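You operate a simulated robot arm through the tools that you are given. There is no shell and no other tool. Be economical: measure what you need, move in short steps, check, and stop when the job is done.

Carry out the task below with a simulated robot arm. There is one attempt and no reset: what you move stays moved.

Task
Mop the puddle off the filter bench and rinse the orange pad.
Fine: lay the pad in the steel basin under the sample tap, run it, shut it; pad back.

It is judged by the outcome, as a careful person would: the job done as asked, and still so three seconds after it is handed in. It fails if anything else is knocked over, pushed out of place, dropped, spilled or broken.

Robot
A 6-joint arm with a two-finger parallel gripper, fixed in place. Base frame: the origin is at the foot of the arm, x ahead of it, y to its left, z up; the work surface is at about z = 0.8. Readings come in m, degrees, newtons and seconds.
With the tool pointing down near the work surface it reaches from about 0.26 to 0.68 m from the base axis. Its first joint turns from -66.0 to 66.0 degrees. Payload 2.9 kg.
The tool frame sits at the grasp point between the pads (the TCP): z along the fingers, y along the line on which they close. The tips reach 0.03 m beyond it. Largest opening 0.11 m; finger width 0.02, thickness 0.01; the body of the gripper, 0.048 by 0.112 m, starts 0.055 m behind the TCP.
Orientation is that of the tool frame in the base frame, as a unit quaternion [x, y, z, w]. With the fingers straight down and closing along the base's y, the tool's x points along the base's -x, its y along +y and its z along -z.

Tools
- The arm moves only by the tool step_arm. Its argument "series" is a list of rows, each a list of 3 entries, a list of its own where there are three numbers: the closure, from 0 (fully open) to 1 (shut), then the shift along the base's x, y, z in m, then the turn, a rotation vector about the base's x, y, z in degrees. In form: [[fingers, [x, y, z], [ax, ay, az]], ...]. A call has 1 to 8 rows; each row shifts and turns the commanded pose from where the row before left it. A row lasts 0.2 s, in which the tool goes at most 0.05 m and 8.6 degrees; a call with a longer step from one row to the next is refused whole, and so is a gripper value outside its range. A pose out of reach is approached as far as the arm can. The call stops where the force on the tool passes 40 N (or 10 N more than at its start, if that is more) or the arm is blocked; 0.2 s more then pass. Each finger travels about 0.108 m/s and halts on what it meets, pressing with about 32 N; the grip force reading is that of the motor and also rises with nothing between the fingers. The clock runs only during rows and for 0.2 s after the last one: add rows that do not move to give the fingers time. It gives the time, the measured TCP pose, the force on the tool (base axes), the opening and the grip force at its end, in the units of the frame above (readings bear some noise), and new pictures: "pictures" is both (left out), scene, wrist or none.
- Cameras (640 x 400 px; columns grow to the right, rows downward): "scene" is fixed at [0.0884, 0.4542, 1.3738]; the picture's right is [-0.49, -0.87, 0.00], its down [-0.62, 0.35, -0.70] and it looks along [0.61, -0.35, -0.71] (base axes); focal length 214 px, centre (320, 200). "wrist" rides on the gripper at [0.072, 0.017, -0.103] in the tool frame; the picture's right is [-0.23, 0.97, 0.00], its down [-0.76, -0.18, -0.62] and it looks along [-0.61, -0.14, 0.78] (tool axes); focal length 222 px, centre (320, 200). There is no depth. A picture from a camera that has moved, and an enlarged one, comes with that camera's place and axes in the base frame and with its lens. The place of the scene camera against the robot may be out by one fixed shift of up to 0.012 m in any direction.
- inspect(camera, box): a new picture of the part [left, top, right, bottom] of that camera's present view, enlarged. It takes no simulated time.
- finish_job(): hands the job in; it is judged then, once.

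Go step by step. Nothing tells you positions but the pictures and the camera data: compare them with the known pose of the tool, close in by small moves and look again before you grip or let go. The budget is 120 turns and 200 pictures, counting those below and the enlarged ones. Unless the task says otherwise, let go and move clear before handing in, and close with one line.

The tools are called after ">>>" as name(argument=value, ...) on one line, values as JSON. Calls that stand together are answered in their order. step_arm: Moves the arm, as the interface text tells. Its arguments: {"type":"object","properties":{"series":{"type":"array"},"pictures":{"type":"string","enum":["both","scene","wrist","none"]}},"required":["series"]} The other tools are called the same way: inspect (camera, box) takes an enlarged picture of a part of a camera's view; finish_job () hands the job in.

At the start:

```text
t: 0.0
ee_pos: [0.3749, 0.039, 1.236]
tcp_rot: [0.0, 1.0, 0.0, 0.001]
force: [0.3, -0.5, -0.4]
gripper_width: 0.1099
grasp_force: 0.1
```

scene: 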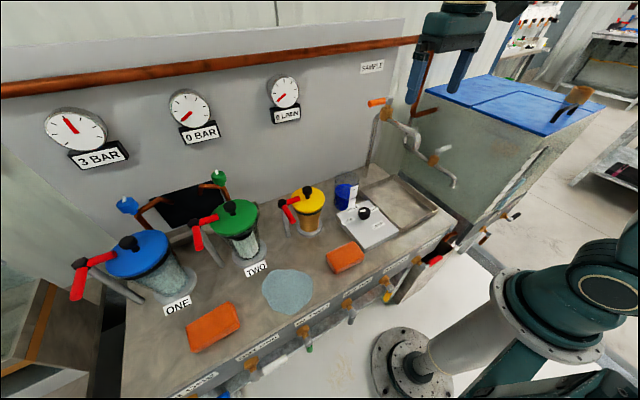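
wrist: 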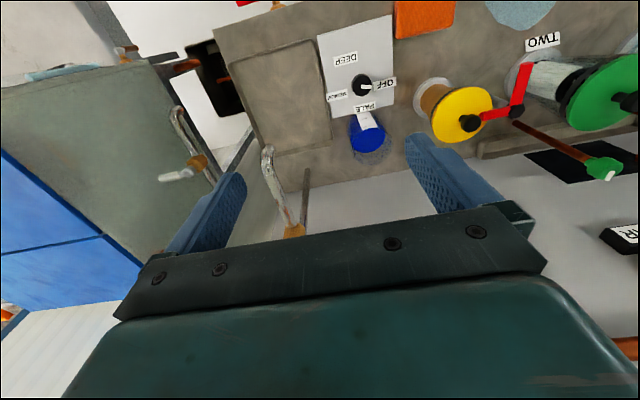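

I see a filter bench with two orange pad-like objects, a puddle, a shallow steel basin under a sample tap, and a knob panel. I'll look closer before moving.

>>> inspect(camera="scene", box=[320, 60, 480, 260])

>>> inspect(camera="scene", box=[150, 220, 400, 390])

>>> inspect(camera="wrist", box=[180, 0, 560, 240])

>>> inspect(camera="scene", box=[20, 60, 320, 250])

```text
2.00 times, centred on (400, 160) of scene
camera zoom: at [0.0884, 0.4542, 1.3738], right [-0.49, -0.87, 0.0], down [-0.62, 0.35, -0.7], along [0.61, -0.35, -0.71], focal length 429 px, centre (160, 280)
```

zoom: 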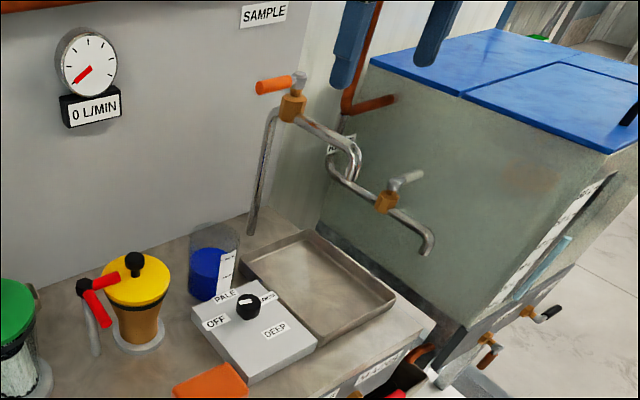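

```text
2.35 times, centred on (275, 305) of scene
camera zoom: at [0.0884, 0.4542, 1.3738], right [-0.49, -0.87, 0.0], down [-0.62, 0.35, -0.7], along [0.61, -0.35, -0.71], focal length 505 px, centre (426, -47)
```

zoom: 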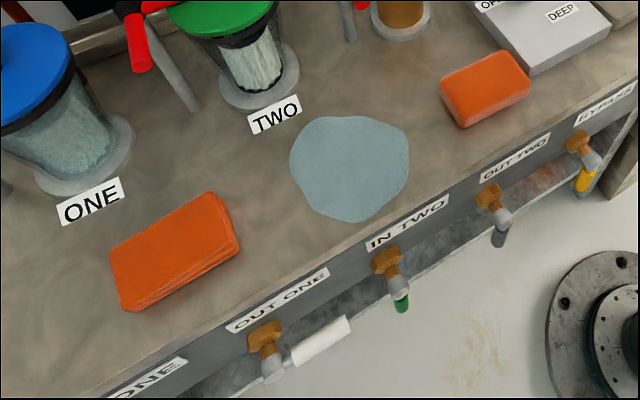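

```text
1.67 times, centred on (370, 120) of wrist
camera zoom: at [0.3032, 0.0567, 1.3387], right [0.23, 0.97, 0.0], down [0.76, -0.18, 0.62], along [0.61, -0.14, -0.78], focal length 370 px, centre (237, 333)
```

zoom: 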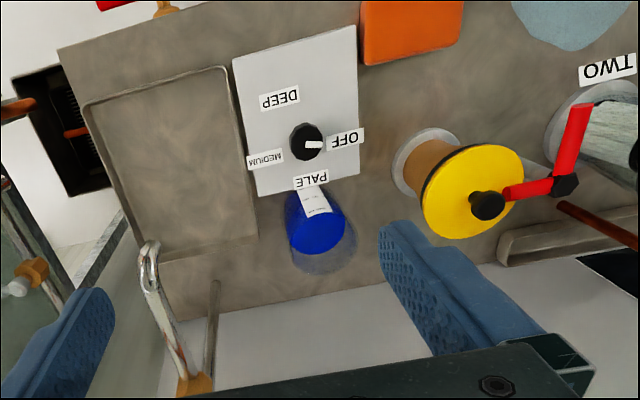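

```text
2.11 times, centred on (170, 155) of scene
camera zoom: at [0.0884, 0.4542, 1.3738], right [-0.49, -0.87, 0.0], down [-0.62, 0.35, -0.7], along [0.61, -0.35, -0.71], focal length 452 px, centre (636, 295)
```

zoom: 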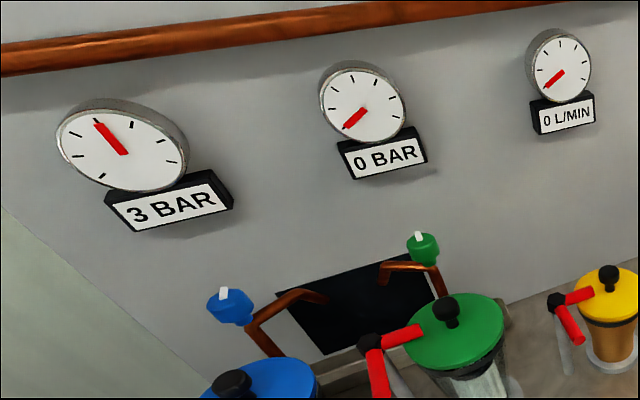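

Two orange blocks: left near (0.33, 0.60), right near (0.33, 0.23), puddle near (0.33, 0.41). I'll move the wrist camera to see what each one is.

>>> step_arm(series=[[0, [-0.02, 0.04, 0], [0, 0, 0]], [0, [-0.02, 0.04, 0], [0, 0, 0]], [0, [-0.02, 0.04, 0], [0, 0, 0]], [0, [-0.02, 0.04, 0], [0, 0, 0]], [0, [0, 0.045, 0], [0, 0, 0]], [0, [0, 0.045, 0], [0, 0, 0]], [0, [0, 0.045, 0], [0, 0, 0]], [0, [0, 0.045, 0], [0, 0, 0]]])

```text
t: 1.8
ee_pos: [0.2934, 0.3813, 1.2346]
tcp_rot: [0.0, 1.0, 0.0, 0.0]
force: [0.4, -0.1, -0.4]
gripper_width: 0.11
grasp_force: 0.1
camera wrist: at [0.2218, 0.3969, 1.3377], right [0.23, 0.97, 0.0], down [0.76, -0.18, 0.62], along [0.61, -0.14, -0.78], focal length 222 px, centre (320, 200)
```

scene: 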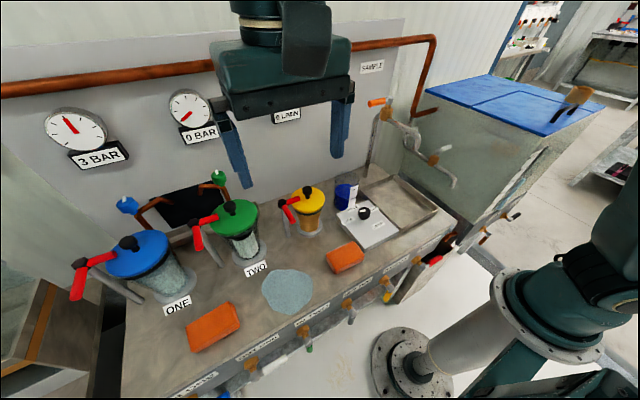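
wrist: 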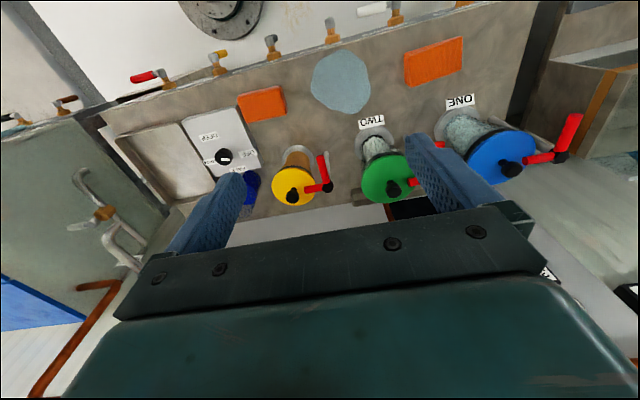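

>>> inspect(camera="wrist", box=[390, 25, 480, 95])

>>> inspect(camera="wrist", box=[225, 70, 315, 140])

>>> inspect(camera="wrist", box=[0, 100, 260, 300])

>>> inspect(camera="scene", box=[350, 50, 470, 200])

```text
5.71 times, centred on (435, 60) of wrist
camera zoom: at [0.2218, 0.3969, 1.3377], right [0.23, 0.97, 0.0], down [0.76, -0.18, 0.62], along [0.61, -0.14, -0.78], focal length 1269 px, centre (-337, 1000)
```

zoom: 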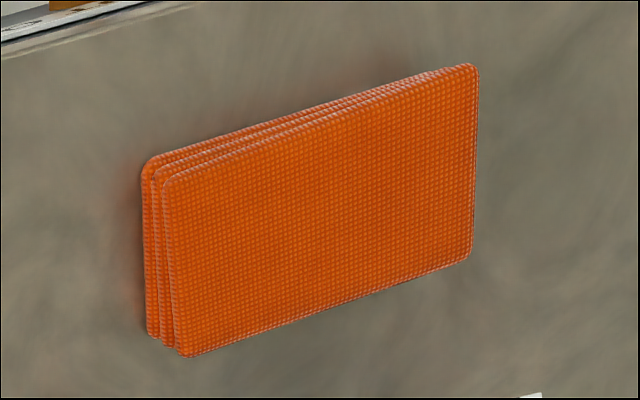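

```text
5.71 times, centred on (270, 105) of wrist
camera zoom: at [0.2218, 0.3969, 1.3377], right [0.23, 0.97, 0.0], down [0.76, -0.18, 0.62], along [0.61, -0.14, -0.78], focal length 1269 px, centre (606, 743)
```

zoom: 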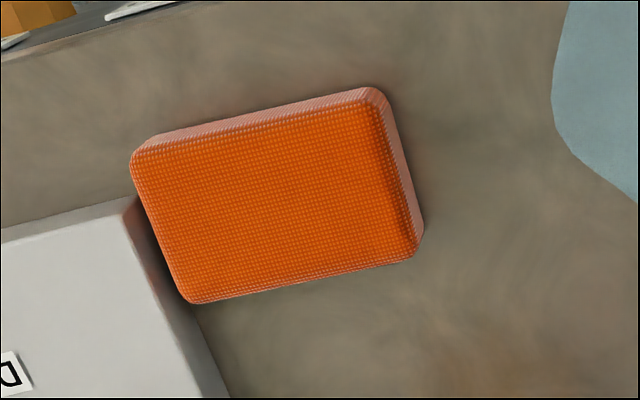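

```text
2.00 times, centred on (130, 200) of wrist
camera zoom: at [0.2218, 0.3969, 1.3377], right [0.23, 0.97, 0.0], down [0.76, -0.18, 0.62], along [0.61, -0.14, -0.78], focal length 444 px, centre (700, 200)
```

zoom: 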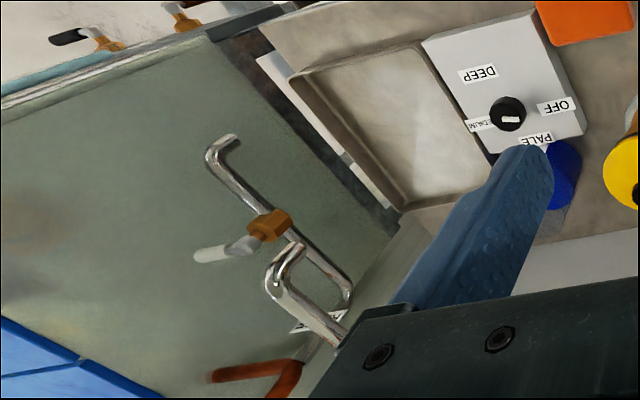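

```text
2.67 times, centred on (410, 125) of scene
camera zoom: at [0.0884, 0.4542, 1.3738], right [-0.49, -0.87, 0.0], down [-0.62, 0.35, -0.7], along [0.61, -0.35, -0.71], focal length 572 px, centre (80, 400)
```

zoom: 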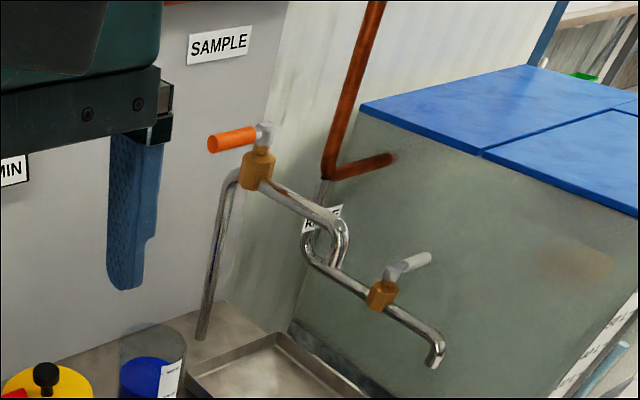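

The left one is a folded cloth stack; the right one (0.33, 0.23) is the rounded pad. Next I'll read the valve labels along the front and the label behind the taps.

>>> inspect(camera="scene", box=[160, 300, 310, 399])

>>> inspect(camera="scene", box=[290, 210, 530, 360])

>>> inspect(camera="scene", box=[395, 95, 455, 145])

>>> inspect(camera="wrist", box=[100, 0, 480, 130])

```text
4.04 times, centred on (235, 350) of scene
camera zoom: at [0.0884, 0.4542, 1.3738], right [-0.49, -0.87, 0.0], down [-0.62, 0.35, -0.7], along [0.61, -0.35, -0.71], focal length 867 px, centre (663, -404)
```

zoom: 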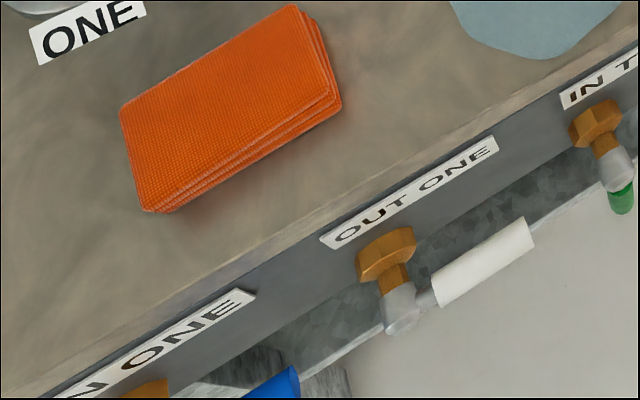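

```text
2.67 times, centred on (410, 285) of scene
camera zoom: at [0.0884, 0.4542, 1.3738], right [-0.49, -0.87, 0.0], down [-0.62, 0.35, -0.7], along [0.61, -0.35, -0.71], focal length 572 px, centre (80, -27)
```

zoom: 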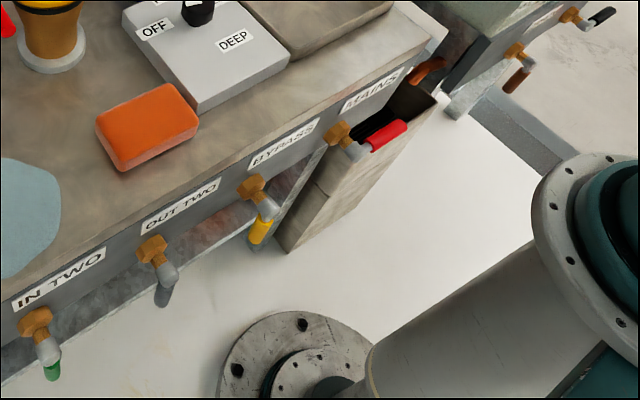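

```text
8.00 times, centred on (425, 120) of scene
camera zoom: at [0.0884, 0.4542, 1.3738], right [-0.49, -0.87, 0.0], down [-0.62, 0.35, -0.7], along [0.61, -0.35, -0.71], focal length 1716 px, centre (-520, 840)
```

zoom: 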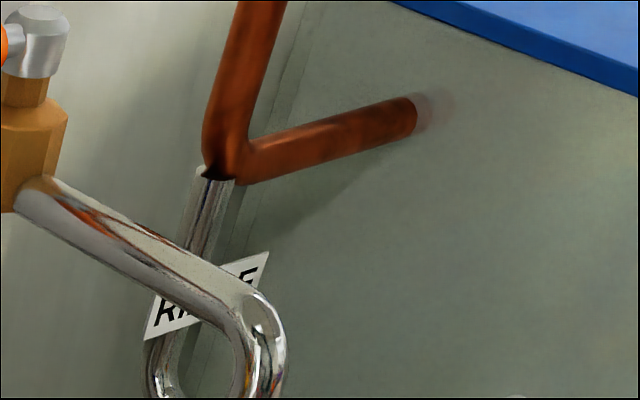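

```text
1.68 times, centred on (290, 65) of wrist
camera zoom: at [0.2218, 0.3969, 1.3377], right [0.23, 0.97, 0.0], down [0.76, -0.18, 0.62], along [0.61, -0.14, -0.78], focal length 374 px, centre (370, 427)
```

zoom: 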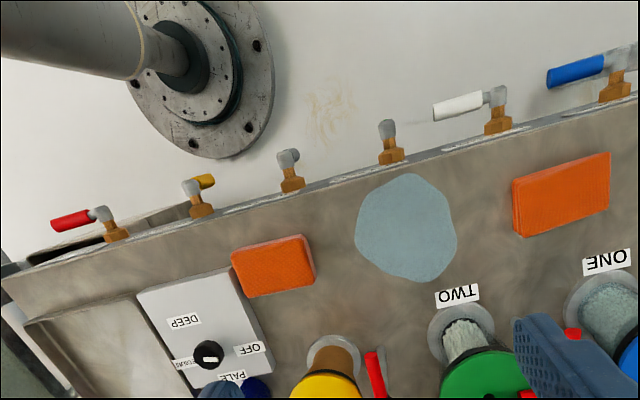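

The layout: MAINS/ONE valves along the front (leave them), sample tap with orange lever pointing +y (closed), spout over the basin. I take the pad centre as about (0.333, 0.243), 0.093 along y by 0.053 along x. I'll yaw the gripper 90° and hover above it.

>>> step_arm(series=[[0, [0.005, -0.017, -0.015], [0, 0, 8.5]], [0, [0.005, -0.017, -0.015], [0, 0, 8.5]], [0, [0.005, -0.017, -0.015], [0, 0, 8.5]], [0, [0.005, -0.017, -0.015], [0, 0, 8.5]], [0, [0.005, -0.017, -0.015], [0, 0, 8.5]], [0, [0.005, -0.017, -0.015], [0, 0, 8.5]], [0, [0.005, -0.017, -0.015], [0, 0, 8.5]], [0, [0.005, -0.017, -0.015], [0, 0, 8.5]]], pictures="none")

>>> step_arm(series=[[0, [0, 0, -0.02], [0, 0, 8.5]], [0, [0, 0, -0.02], [0, 0, 8.5]], [0, [0, 0, -0.02], [0, 0, 5]], [0, [0, 0, -0.02], [0, 0, 0]], [0, [0, 0, -0.02], [0, 0, 0]], [0, [0, 0, 0], [0, 0, 0]]])

```text
t: 3.6
ee_pos: [0.3338, 0.2439, 1.1175]
tcp_rot: [-0.56, 0.829, -0.001, 0.0]
force: [-0.3, -0.5, -0.3]
gripper_width: 0.1099
grasp_force: 0.0
```

```text
t: 5.0
ee_pos: [0.3359, 0.2445, 1.015]
tcp_rot: [-0.707, 0.707, 0.0, 0.0]
force: [0.2, 0.3, -0.1]
gripper_width: 0.1101
grasp_force: 0.0
camera wrist: at [0.3184, 0.1713, 1.1184], right [-0.97, 0.23, 0.0], down [0.18, 0.76, 0.62], along [0.14, 0.61, -0.78], focal length 222 px, centre (320, 200)
```

scene: 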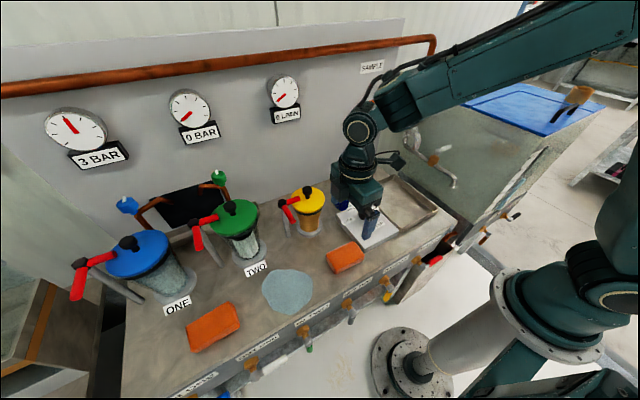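
wrist: 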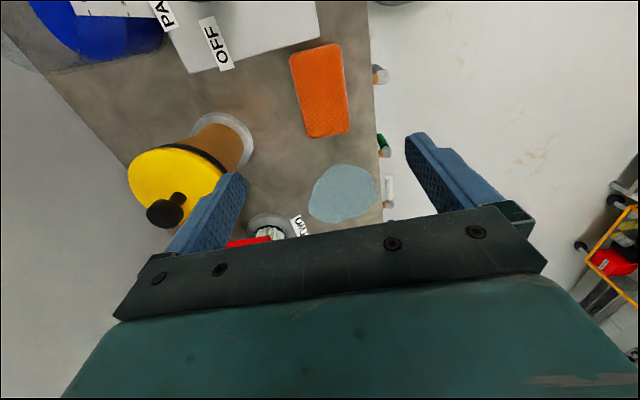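

The pad is centred at about (0.332, 0.242) with a slight -3.5° turn and its top near z 0.83. I'll descend, and check before closing.

>>> step_arm(series=[[0, [-0.002, -0.001, -0.045], [0, 0, -3.5]], [0, [-0.001, -0.001, -0.045], [0, 0, 0]], [0, [0, 0, -0.04], [0, 0, 0]], [0, [0, 0, -0.02], [0, 0, 0]], [0, [0, 0, -0.015], [0, 0, 0]], [0, [0, 0, 0], [0, 0, 0]]])

```text
t: 6.4
ee_pos: [0.333, 0.2415, 0.8504]
tcp_rot: [-0.685, 0.728, 0.001, 0.0]
force: [0.5, 0.0, -0.2]
gripper_width: 0.1097
grasp_force: 0.1
camera wrist: at [0.3122, 0.1701, 0.9536], right [-0.96, 0.29, 0.0], down [0.22, 0.75, 0.62], along [0.18, 0.6, -0.78], focal length 222 px, centre (320, 200)
```

scene: 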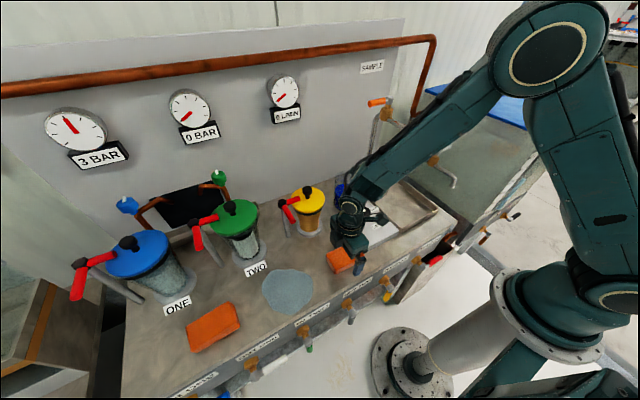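
wrist: 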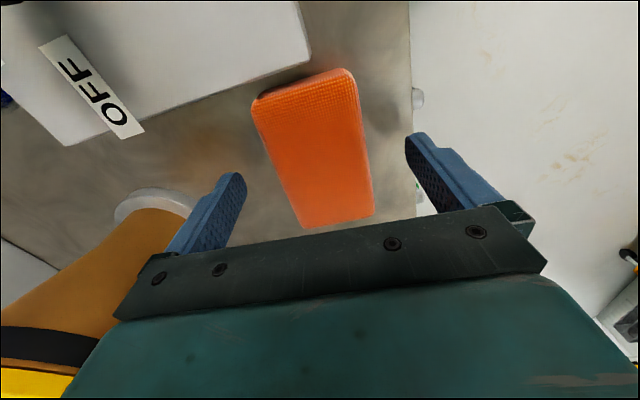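

The pad sits midway between the fingers. I'll lower a bit more and close.

>>> step_arm(series=[[0, [0, 0, -0.011], [0, 0, 0]], [0.3, [0, 0, 0], [0, 0, 0]], [0.6, [0, 0, 0], [0, 0, 0]], [1, [0, 0, 0], [0, 0, 0]], [1, [0, 0, 0], [0, 0, 0]], [1, [0, 0, 0], [0, 0, 0]]])

```text
t: 7.8
ee_pos: [0.3325, 0.2424, 0.8398]
tcp_rot: [-0.685, 0.729, 0.0, 0.0]
force: [-0.5, 0.1, 0.3]
gripper_width: 0.0589
grasp_force: 32.0
camera wrist: at [0.3124, 0.1704, 0.9429], right [-0.96, 0.29, 0.0], down [0.22, 0.75, 0.62], along [0.18, 0.6, -0.78], focal length 222 px, centre (320, 200)
```

scene: 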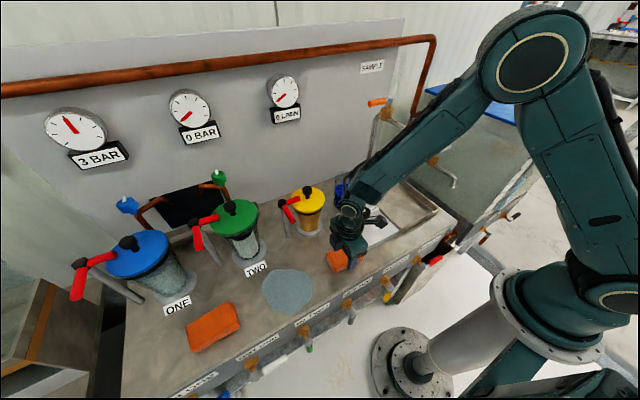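
wrist: 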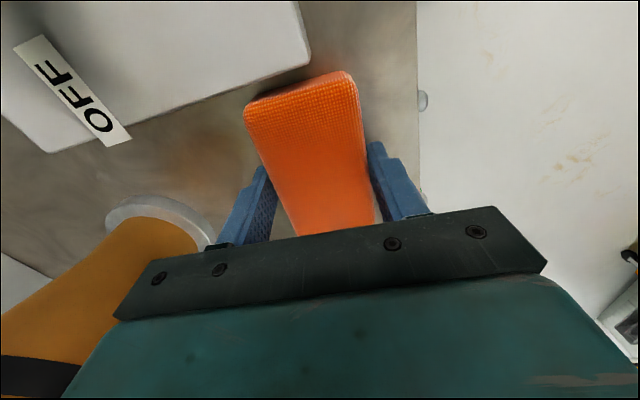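

Gripped (width 0.059). Original spot: TCP (0.3325, 0.2424, 0.840). Now I'll lift, turn back so the pad's long side lies along x (keeps clear of the filters), and hover beside the puddle.

>>> step_arm(series=[[1, [0, 0, 0.03], [0, 0, 0]], [1, [0, 0.01, 0.045], [0, 0, -5]], [1, [0, 0.02, 0.02], [0, 0, -8.4]], [1, [0, 0.02, 0], [0, 0, -8.4]], [1, [0, 0.02, 0], [0, 0, -8.4]], [1, [0, 0.02, 0], [0, 0, -8.4]], [1, [0, 0.02, 0], [0, 0, -8.4]], [1, [0, 0.01, 0], [0, 0, -8.4]]], pictures="none")

>>> step_arm(series=[[1, [0, 0.005, 0], [0, 0, -8.4]], [1, [0, 0, 0], [0, 0, -8.4]], [1, [0, 0, 0], [0, 0, -8.4]], [1, [0, 0, 0], [0, 0, -6]], [1, [0, 0, 0], [0, 0, 0]]])

```text
t: 9.6
ee_pos: [0.3324, 0.3639, 0.9342]
tcp_rot: [-0.267, 0.964, 0.0, -0.001]
force: [0.1, 0.1, -0.8]
gripper_width: 0.0586
grasp_force: 32.1
```

```text
t: 10.8
ee_pos: [0.333, 0.3669, 0.9334]
tcp_rot: [0.001, 1.0, 0.0, 0.0]
force: [0.6, -0.1, 0.0]
gripper_width: 0.059
grasp_force: 31.5
camera wrist: at [0.2602, 0.384, 1.0379], right [0.23, 0.97, 0.0], down [0.76, -0.18, 0.62], along [0.61, -0.14, -0.78], focal length 222 px, centre (320, 200)
```

scene: 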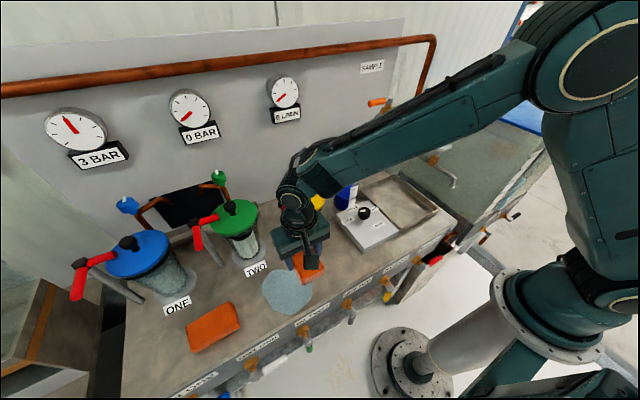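
wrist: 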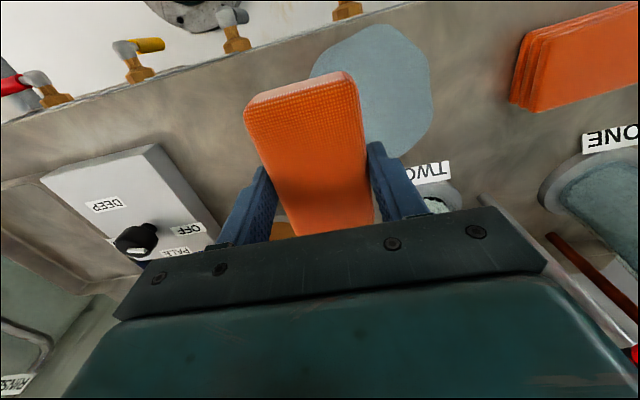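

The pad is held level. I'll lower beside the puddle's near edge and touch the bench gently.

>>> step_arm(series=[[1, [-0.01, -0.015, -0.045], [0, 0, 0]], [1, [-0.01, 0, -0.035], [0, 0, 0]], [1, [0, 0, -0.008], [0, 0, 0]], [1, [0, 0, -0.006], [0, 0, 0]], [1, [0, 0, 0], [0, 0, 0]]], pictures="scene")

```text
t: 12.0
ee_pos: [0.3129, 0.3536, 0.8393]
tcp_rot: [0.0, 1.0, 0.0, 0.0]
force: [-0.7, -0.3, -0.2]
gripper_width: 0.0589
grasp_force: 31.9
```

scene: 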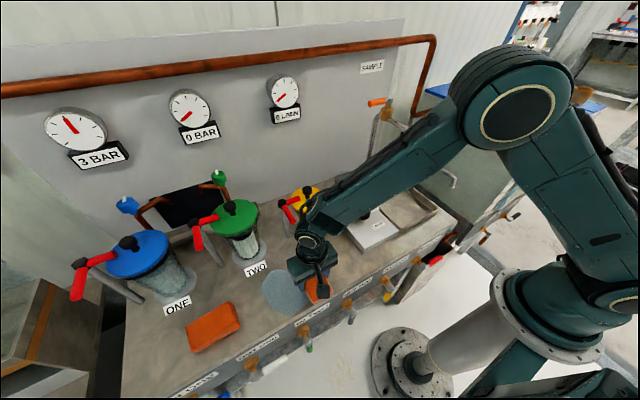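

Just touching; I'll press down about 2 mm and sweep through the puddle in +y.

>>> step_arm(series=[[1, [0, 0, -0.002], [0, 0, 0]], [1, [0, 0.02, 0], [0, 0, 0]], [1, [0, 0.025, 0], [0, 0, 0]], [1, [0, 0.025, 0], [0, 0, 0]], [1, [0, 0.025, 0], [0, 0, 0]], [1, [0, 0.02, 0], [0, 0, 0]], [1, [0, 0, 0], [0, 0, 0]]])

```text
t: 13.6
ee_pos: [0.3146, 0.4674, 0.8391]
tcp_rot: [0.002, 1.0, 0.001, 0.001]
force: [0.5, -11.0, 29.2]
gripper_width: 0.0592
grasp_force: 32.1
camera wrist: at [0.2422, 0.4845, 0.9426], right [0.23, 0.97, 0.0], down [0.76, -0.18, 0.62], along [0.61, -0.14, -0.78], focal length 222 px, centre (320, 200)
```

scene: 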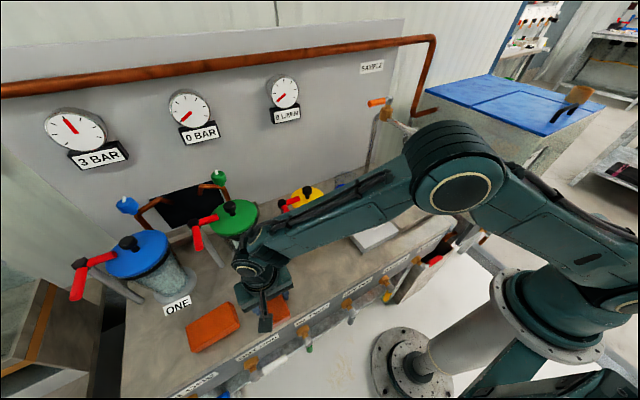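
wrist: 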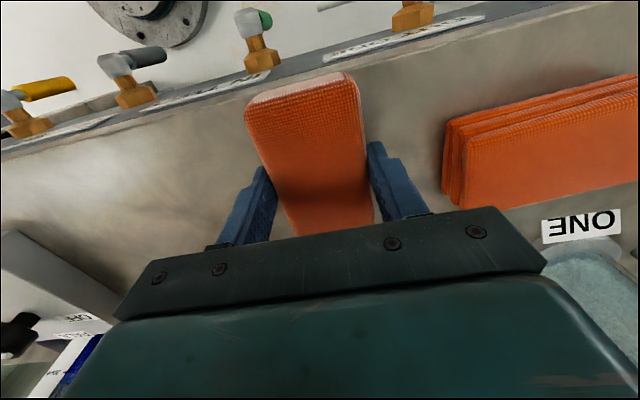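

The swept area looks dry. A return sweep further back (x about 0.352), slightly lighter, will cover the rest.

>>> step_arm(series=[[1, [0.02, 0, 0.001], [0, 0, 0]], [1, [0.02, 0, 0], [0, 0, 0]], [1, [0, -0.025, 0], [0, 0, 0]], [1, [0, -0.03, 0], [0, 0, 0]], [1, [0, -0.03, 0], [0, 0, 0]], [1, [0, -0.03, 0], [0, 0, 0]], [1, [0, 0, 0.03], [0, 0, 0]], [1, [0, -0.04, 0.04], [0, 0, 0]]])

```text
refused: row 8 steps farther than a row can; nothing moved
```

>>> step_arm(series=[[1, [0.02, 0, 0.001], [0, 0, 0]], [1, [0.02, 0, 0], [0, 0, 0]], [1, [0, -0.025, 0], [0, 0, 0]], [1, [0, -0.03, 0], [0, 0, 0]], [1, [0, -0.03, 0], [0, 0, 0]], [1, [0, -0.03, 0], [0, 0, 0]], [1, [0, 0, 0.03], [0, 0, 0]], [1, [0, -0.02, 0.04], [0, 0, 0]]])

```text
t: 15.4
ee_pos: [0.3513, 0.3334, 0.9094]
tcp_rot: [0.0, 1.0, -0.002, -0.002]
force: [0.5, -0.3, -0.6]
gripper_width: 0.0592
grasp_force: 32.5
camera wrist: at [0.2788, 0.35, 1.0137], right [0.23, 0.97, 0.0], down [0.76, -0.18, 0.62], along [0.61, -0.14, -0.78], focal length 222 px, centre (320, 200)
```

scene: 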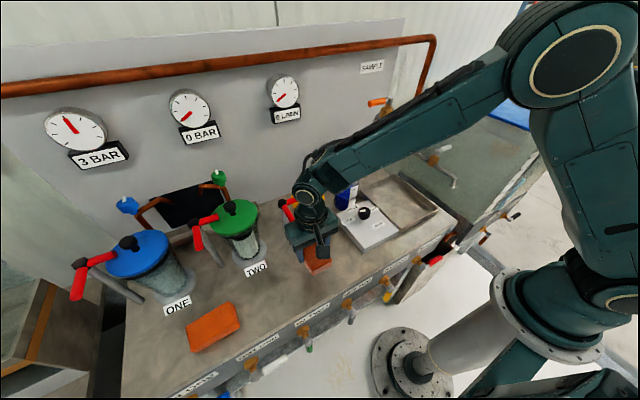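
wrist: 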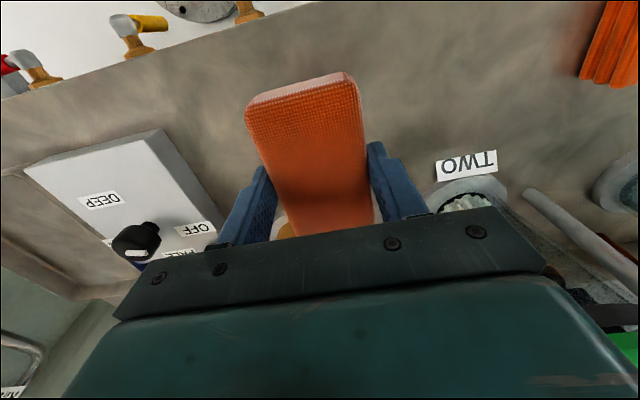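

The puddle is gone. Now I'll rise and back off to survey the basin and tap with the wrist camera.

>>> step_arm(series=[[1, [-0.015, -0.01, 0.045], [0, 0, 0]], [1, [-0.015, -0.01, 0.045], [0, 0, 0]], [1, [-0.01, -0.01, 0.045], [0, 0, 0]], [1, [-0.01, -0.02, 0.04], [0, 0, 0]], [1, [-0.01, -0.04, 0.02], [0, 0, 0]], [1, [-0.01, -0.045, 0], [0, 0, 0]], [1, [-0.005, -0.045, 0], [0, 0, 0]], [1, [0, 0, 0], [0, 0, 0]]])

```text
t: 17.2
ee_pos: [0.279, 0.1518, 1.1038]
tcp_rot: [0.001, 1.0, 0.0, 0.0]
force: [0.4, 0.5, -0.7]
gripper_width: 0.0589
grasp_force: 32.0
camera wrist: at [0.206, 0.1683, 1.2089], right [0.23, 0.97, 0.0], down [0.76, -0.18, 0.62], along [0.61, -0.14, -0.78], focal length 222 px, centre (320, 200)
```

scene: 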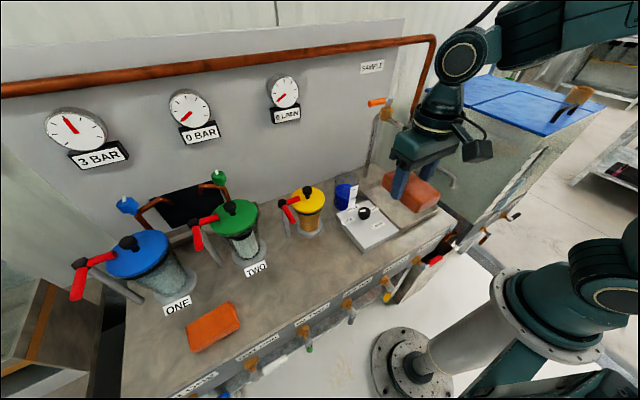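
wrist: 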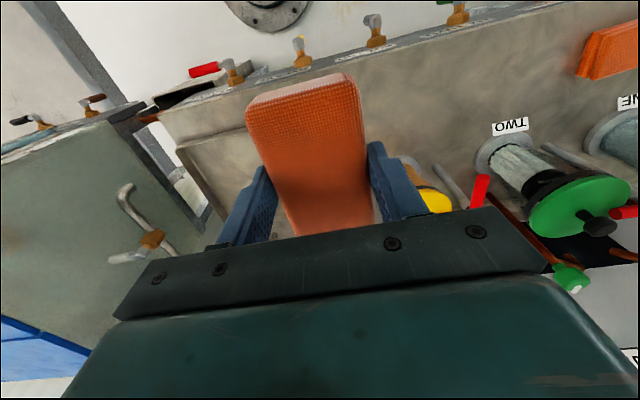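

The pad hides the tap from here; I'll go back up near the start pose where the tap is visible at left, to triangulate the spout and lever.

>>> step_arm(series=[[1, [0, 0, 0.045], [0, 0, 0]], [1, [0, 0, 0.045], [0, 0, 0]], [1, [0.02, -0.02, 0.03], [0, 0, 0]], [1, [0.02, -0.02, 0.01], [0, 0, 0]], [1, [0.02, -0.02, 0], [0, 0, 0]], [1, [0.02, -0.01, 0], [0, 0, 0]], [1, [0, 0, 0], [0, 0, 0]]], pictures="wrist")

>>> inspect(camera="wrist", box=[60, 60, 320, 260])

>>> step_arm(series=[[1, [0, 0.04, 0.01], [0, 0, 0]], [1, [0, 0.045, 0.01], [0, 0, 0]], [1, [0, 0.045, 0.01], [0, 0, 0]], [1, [0, 0, 0], [0, 0, 0]]], pictures="wrist")

>>> inspect(camera="wrist", box=[0, 60, 260, 260])

```text
t: 18.8
ee_pos: [0.3585, 0.0818, 1.2342]
tcp_rot: [0.002, 1.0, 0.0, 0.0]
force: [-0.8, 0.1, -0.9]
gripper_width: 0.0593
grasp_force: 32.3
camera wrist: at [0.2871, 0.0979, 1.3381], right [0.23, 0.97, 0.0], down [0.76, -0.18, 0.62], along [0.61, -0.14, -0.78], focal length 222 px, centre (320, 200)
```

wrist: 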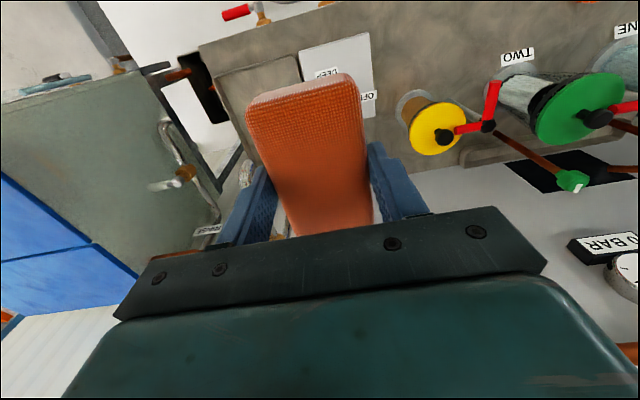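

```text
2.00 times, centred on (190, 160) of wrist
camera zoom: at [0.2871, 0.0979, 1.3381], right [0.23, 0.97, 0.0], down [0.76, -0.18, 0.62], along [0.61, -0.14, -0.78], focal length 444 px, centre (580, 280)
```

zoom: 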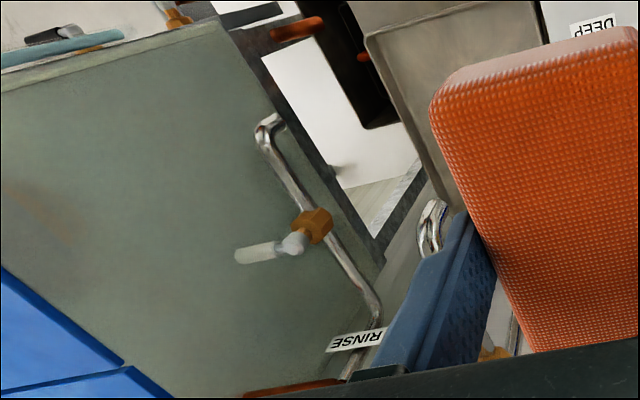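

```text
t: 19.8
ee_pos: [0.3592, 0.2141, 1.2622]
tcp_rot: [0.001, 1.0, -0.001, -0.001]
force: [-0.4, -0.5, -0.2]
gripper_width: 0.059
grasp_force: 31.9
camera wrist: at [0.2869, 0.2303, 1.3667], right [0.23, 0.97, 0.0], down [0.76, -0.18, 0.62], along [0.61, -0.14, -0.78], focal length 222 px, centre (320, 200)
```

wrist: 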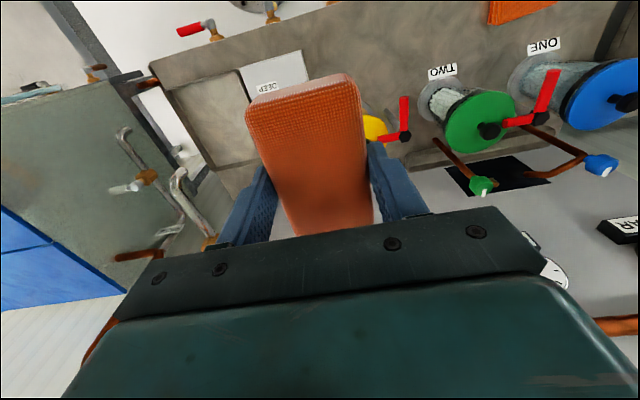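

```text
2.00 times, centred on (130, 160) of wrist
camera zoom: at [0.2869, 0.2303, 1.3667], right [0.23, 0.97, 0.0], down [0.76, -0.18, 0.62], along [0.61, -0.14, -0.78], focal length 444 px, centre (700, 280)
```

zoom: 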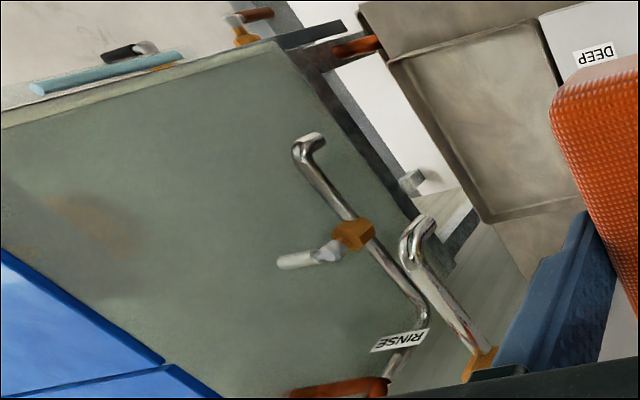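

Triangulated: spout tip about (0.434, -0.056, 1.018), lever stem about (0.549, -0.041, 1.13), basin x 0.33–0.55, y -0.15–0.04. I'll bring the pad over on the robot side of the spout, leaning the tool back about 18° so the gripper stays clear of the pipe.

>>> step_arm(series=[[1, [-0.004, -0.034, -0.028], [0, -2.25, 0]], [1, [-0.004, -0.034, -0.028], [0, -2.25, 0]], [1, [-0.004, -0.034, -0.028], [0, -2.25, 0]], [1, [-0.004, -0.034, -0.028], [0, -2.25, 0]], [1, [-0.004, -0.034, -0.028], [0, -2.25, 0]], [1, [-0.004, -0.034, -0.028], [0, -2.25, 0]], [1, [-0.004, -0.034, -0.028], [0, -2.25, 0]], [1, [-0.004, -0.032, -0.028], [0, -2.25, 0]]])

```text
t: 21.6
ee_pos: [0.4195, -0.0039, 1.3214]
tcp_rot: [0.0, 0.988, 0.002, 0.154]
force: [1.1, -0.5, 0.2]
gripper_width: 0.0591
grasp_force: 32.1
out of reach, approached as far as the arm can: row 1, 2, 3, 4, 5, 6, 7, 8
camera wrist: at [0.3186, 0.0112, 1.3997], right [0.22, 0.97, 0.07], down [0.54, -0.18, 0.83], along [0.82, -0.14, -0.56], focal length 222 px, centre (320, 200)
```

scene: 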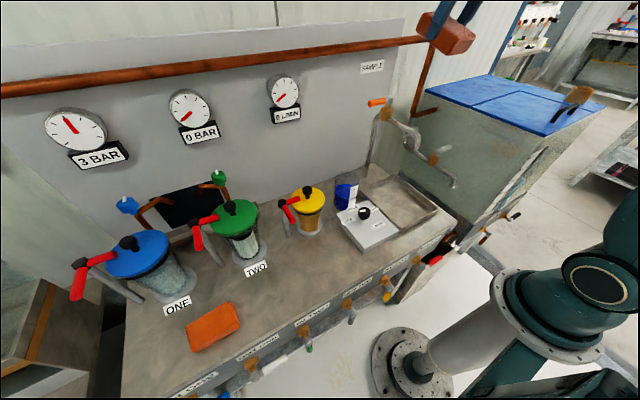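
wrist: 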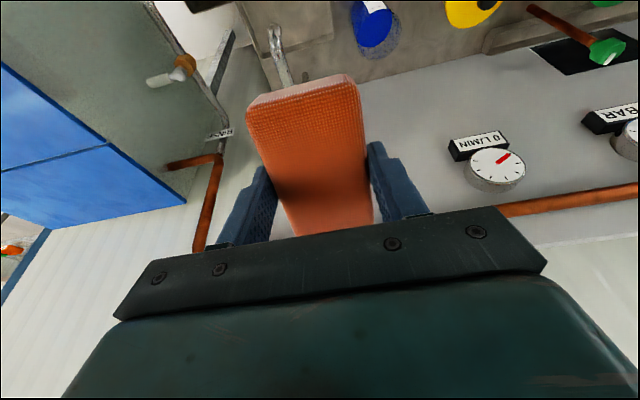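

The arm reported that stretch out of reach and stopped higher than asked (0.42, 0.00, 1.32), clear of everything. I'll check with a no-move row where the command now stands.

>>> step_arm(series=[[1, [0, 0, 0], [0, 0, 0]]], pictures="none")

```text
t: 22.0
ee_pos: [0.4188, -0.0044, 1.3225]
tcp_rot: [0.001, 0.988, 0.001, 0.154]
force: [-0.7, 0.8, -0.8]
gripper_width: 0.0589
grasp_force: 32.0
```

The command was reset to the present pose. I'll try short moves back toward the robot and down with the tilt kept.

>>> step_arm(series=[[1, [-0.02, -0.01, 0], [0, 0, 0]], [1, [-0.02, -0.01, 0], [0, 0, 0]], [1, [-0.02, 0, -0.01], [0, 0, 0]]], pictures="none")

```text
t: 22.8
ee_pos: [0.3606, -0.0252, 1.3341]
tcp_rot: [0.001, 0.988, 0.001, 0.155]
force: [-0.3, -0.3, -0.2]
gripper_width: 0.0593
grasp_force: 31.9
out of reach, approached as far as the arm can: row 1, 2, 3
```

Pitching seems limited in this high, close region. I'll straighten up to vertical, then descend on the robot side of the spout.

>>> step_arm(series=[[1, [-0.005, 0, 0], [0, 6, 0]], [1, [-0.005, 0, 0], [0, 6, 0]], [1, [-0.005, 0, 0], [0, 5.8, 0]], [1, [0, 0, -0.03], [0, 0, 0]], [1, [0, 0, -0.03], [0, 0, 0]]], pictures="none")

```text
t: 24.0
ee_pos: [0.3575, -0.0045, 1.275]
tcp_rot: [-0.086, 0.984, 0.014, 0.155]
force: [2.3, -4.8, -0.8]
gripper_width: 0.0588
grasp_force: 32.3
out of reach, approached as far as the arm can: row 1, 2, 3, 4
```

The orientation hasn't followed and there is a small force reading; I'll look before moving on.

>>> step_arm(series=[[1, [0, 0, 0], [0, 0, 0]]])

```text
t: 24.4
ee_pos: [0.3621, -0.0259, 1.2747]
tcp_rot: [0.0, 0.988, 0.001, 0.155]
force: [0.2, -0.5, -1.6]
gripper_width: 0.059
grasp_force: 31.6
camera wrist: at [0.2609, -0.0093, 1.3514], right [0.22, 0.97, 0.07], down [0.53, -0.18, 0.83], along [0.82, -0.14, -0.56], focal length 222 px, centre (320, 200)
```

scene: 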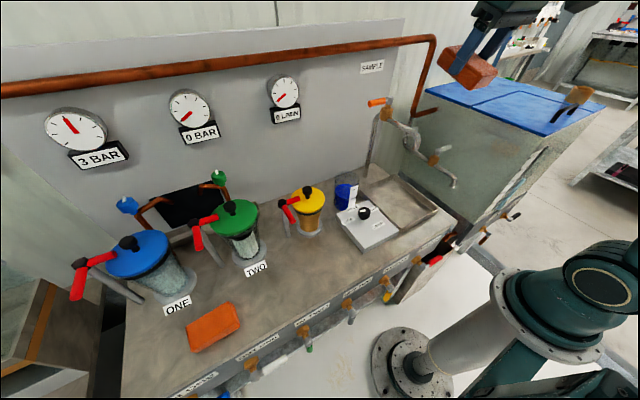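
wrist: 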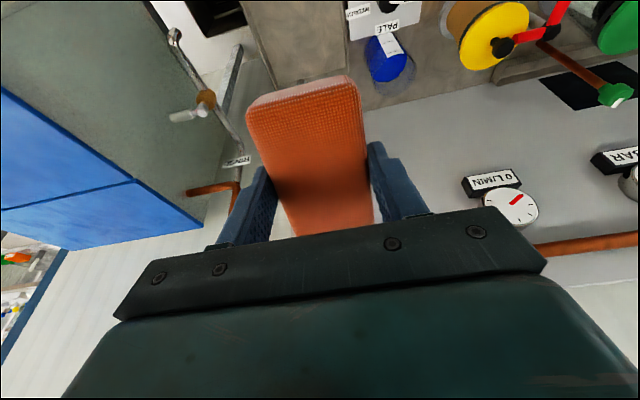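

It has settled at (0.362, -0.026, 1.275), tilt 18°, feasible again. I'll descend with that tilt in small steps on the robot side of the spout.

>>> step_arm(series=[[1, [-0.01, -0.005, -0.03], [0, 0, 0]], [1, [-0.01, -0.005, -0.03], [0, 0, 0]]], pictures="none")

```text
t: 25.0
ee_pos: [0.3402, -0.0363, 1.2157]
tcp_rot: [0.0, 0.988, 0.001, 0.154]
force: [0.0, -0.5, -0.6]
gripper_width: 0.0588
grasp_force: 32.2
```

Feasible now. Continuing down.

>>> step_arm(series=[[1, [-0.005, -0.005, -0.04], [0, 0, 0]], [1, [0, -0.005, -0.04], [0, 0, 0]], [1, [0, -0.005, -0.04], [0, 0, 0]], [1, [0, -0.002, -0.04], [0, 0, 0]]], pictures="none")

>>> step_arm(series=[[1, [0, 0, -0.04], [0, 0, 0]], [1, [0, 0, -0.04], [0, 0, 0]], [1, [0, 0, -0.03], [0, 0, 0]], [1, [0, 0, 0], [0, 0, 0]]])

```text
t: 26.0
ee_pos: [0.3376, -0.052, 1.0546]
tcp_rot: [0.001, 0.988, 0.001, 0.155]
force: [-0.4, -0.1, -0.3]
gripper_width: 0.0591
grasp_force: 31.8
```

```text
t: 27.0
ee_pos: [0.3362, -0.0518, 0.945]
tcp_rot: [0.0, 0.988, 0.001, 0.155]
force: [-0.1, 0.5, -0.1]
gripper_width: 0.0591
grasp_force: 31.3
camera wrist: at [0.2354, -0.035, 1.0215], right [0.22, 0.97, 0.07], down [0.53, -0.18, 0.83], along [0.82, -0.14, -0.56], focal length 222 px, centre (320, 200)
```

scene: 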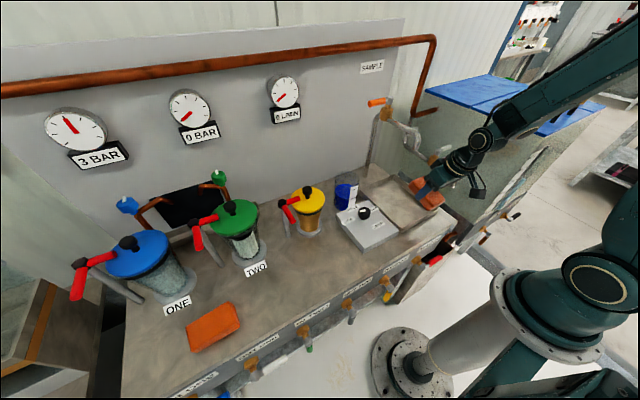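
wrist: 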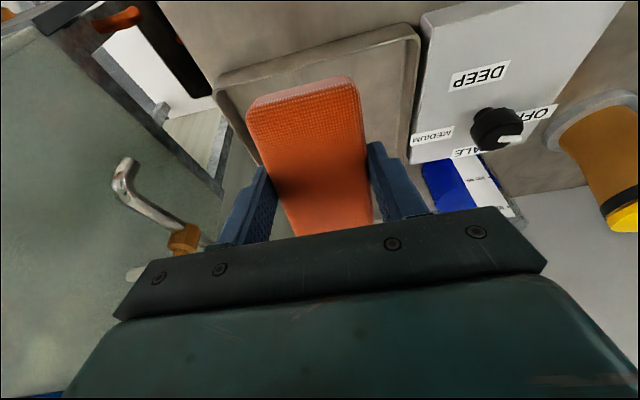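

Tilt works at low height. I'll move forward below the spout level and lower toward the basin floor.

>>> step_arm(series=[[1, [0.02, -0.001, -0.02], [0, 0, 0]], [1, [0.02, -0.001, -0.02], [0, 0, 0]], [1, [0.02, -0.001, 0], [0, 0, 0]], [1, [0.014, 0, 0], [0, 0, 0]], [1, [0, 0, -0.02], [0, 0, 0]], [1, [0, 0, -0.015], [0, 0, 0]], [1, [0, 0, 0], [0, 0, 0]]])

```text
t: 28.6
ee_pos: [0.4105, -0.054, 0.8694]
tcp_rot: [0.001, 0.988, 0.001, 0.155]
force: [0.6, 0.0, -1.3]
gripper_width: 0.0591
grasp_force: 31.9
camera wrist: at [0.3099, -0.0389, 0.9459], right [0.22, 0.97, 0.07], down [0.53, -0.18, 0.83], along [0.82, -0.14, -0.56], focal length 222 px, centre (320, 200)
```

scene: 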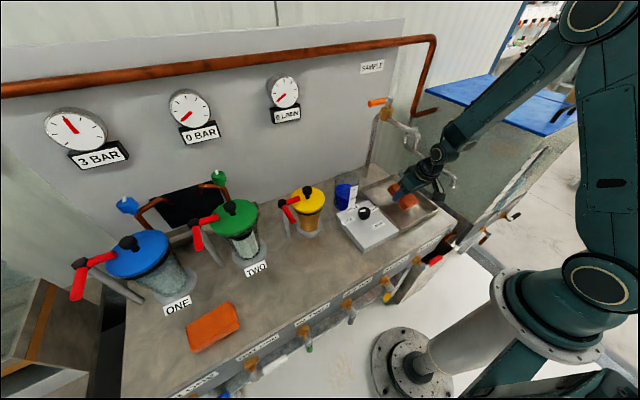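
wrist: 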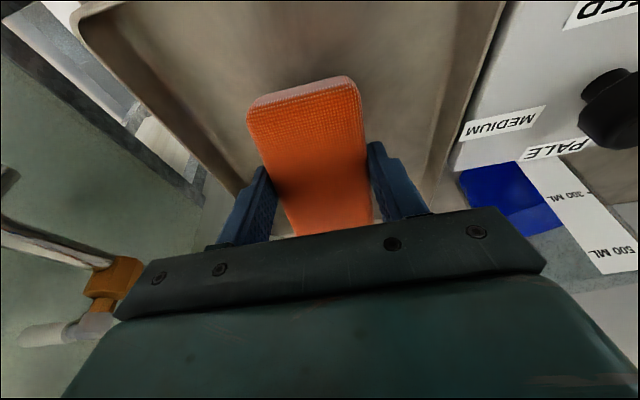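

Clear of the spout and rinse tap. Lowering slowly until the pad's rear edge touches the basin floor.

>>> step_arm(series=[[1, [0, 0, -0.006], [0, 0, 0]], [1, [0, 0, -0.005], [0, 0, 0]], [1, [0, 0, -0.004], [0, 0, 0]], [1, [0, 0, -0.003], [0, 0, 0]], [1, [0, 0, 0], [0, 0, 0]]], pictures="none")

```text
t: 29.8
ee_pos: [0.4131, -0.055, 0.8533]
tcp_rot: [0.001, 0.987, 0.001, 0.159]
force: [3.8, 0.8, 24.7]
gripper_width: 0.0591
grasp_force: 31.5
```

Touching. I'll ease up a little, release, and look.

>>> step_arm(series=[[1, [0, 0, 0.003], [0, 0, 0]], [0.35, [0, 0, 0], [0, 0, 0]], [0.2, [0, 0, 0], [0, 0, 0]], [0.2, [0, 0, 0], [0, 0, 0]], [0.2, [-0.01, 0, 0.03], [0, 0, 0]], [0.2, [-0.01, 0, 0.03], [0, 0, 0]], [0.2, [-0.03, 0, 0.03], [0, 0, 0]], [0.2, [-0.03, 0, 0.01], [0, 0, 0]]])

```text
t: 31.6
ee_pos: [0.33, -0.0556, 0.9563]
tcp_rot: [0.001, 0.988, 0.001, 0.155]
force: [0.6, -1.2, 0.1]
gripper_width: 0.0879
grasp_force: 0.0
camera wrist: at [0.2302, -0.0393, 1.0337], right [0.22, 0.97, 0.07], down [0.53, -0.18, 0.83], along [0.82, -0.14, -0.56], focal length 222 px, centre (320, 200)
```

scene: 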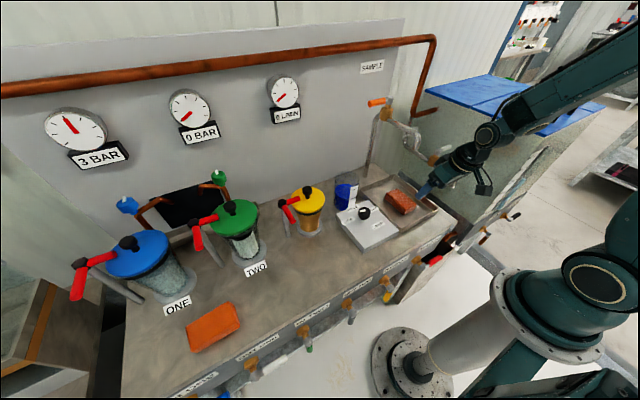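
wrist: 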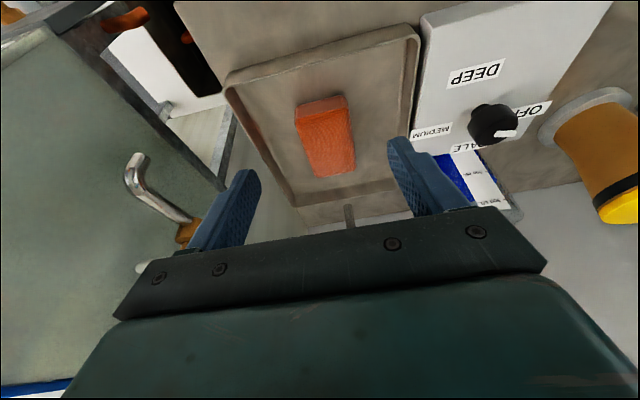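

The pad lies flat under the spout (about x 0.36–0.46). Next the lever: I'll rise, move to the +y side and tilt further so the wrist camera looks ahead at it.

>>> step_arm(series=[[0.2, [-0.005, 0.005, 0.04], [0, 0, 0]], [0.2, [-0.005, 0.01, 0.04], [0, 0, 0]], [0.2, [0, 0.02, 0.04], [0, -5, 0]], [0.2, [0, 0.03, 0.03], [0, -6, 0]], [0.2, [0, 0.03, 0.03], [0, -8, 0]], [0.2, [0, 0.02, 0.02], [0, -8, 0]], [0.2, [0, 0, 0], [0, 0, 0]]])

```text
t: 33.2
ee_pos: [0.3199, 0.06, 1.156]
tcp_rot: [0.001, 0.924, 0.001, 0.381]
force: [0.1, 0.3, 0.5]
gripper_width: 0.0878
grasp_force: 0.1
camera wrist: at [0.1961, 0.0767, 1.1778], right [0.16, 0.97, 0.16], down [0.1, -0.18, 0.98], along [0.98, -0.14, -0.13], focal length 222 px, centre (320, 200)
```

scene: 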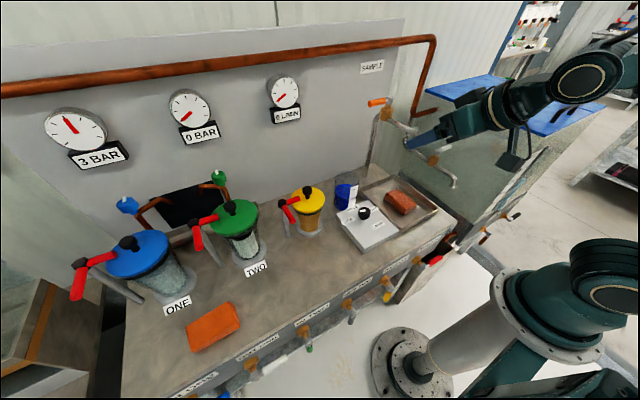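
wrist: 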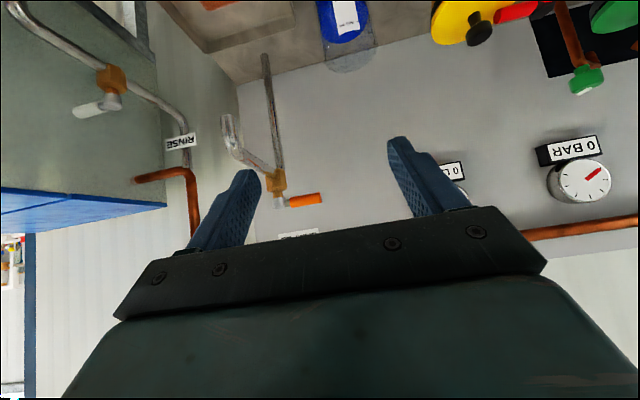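

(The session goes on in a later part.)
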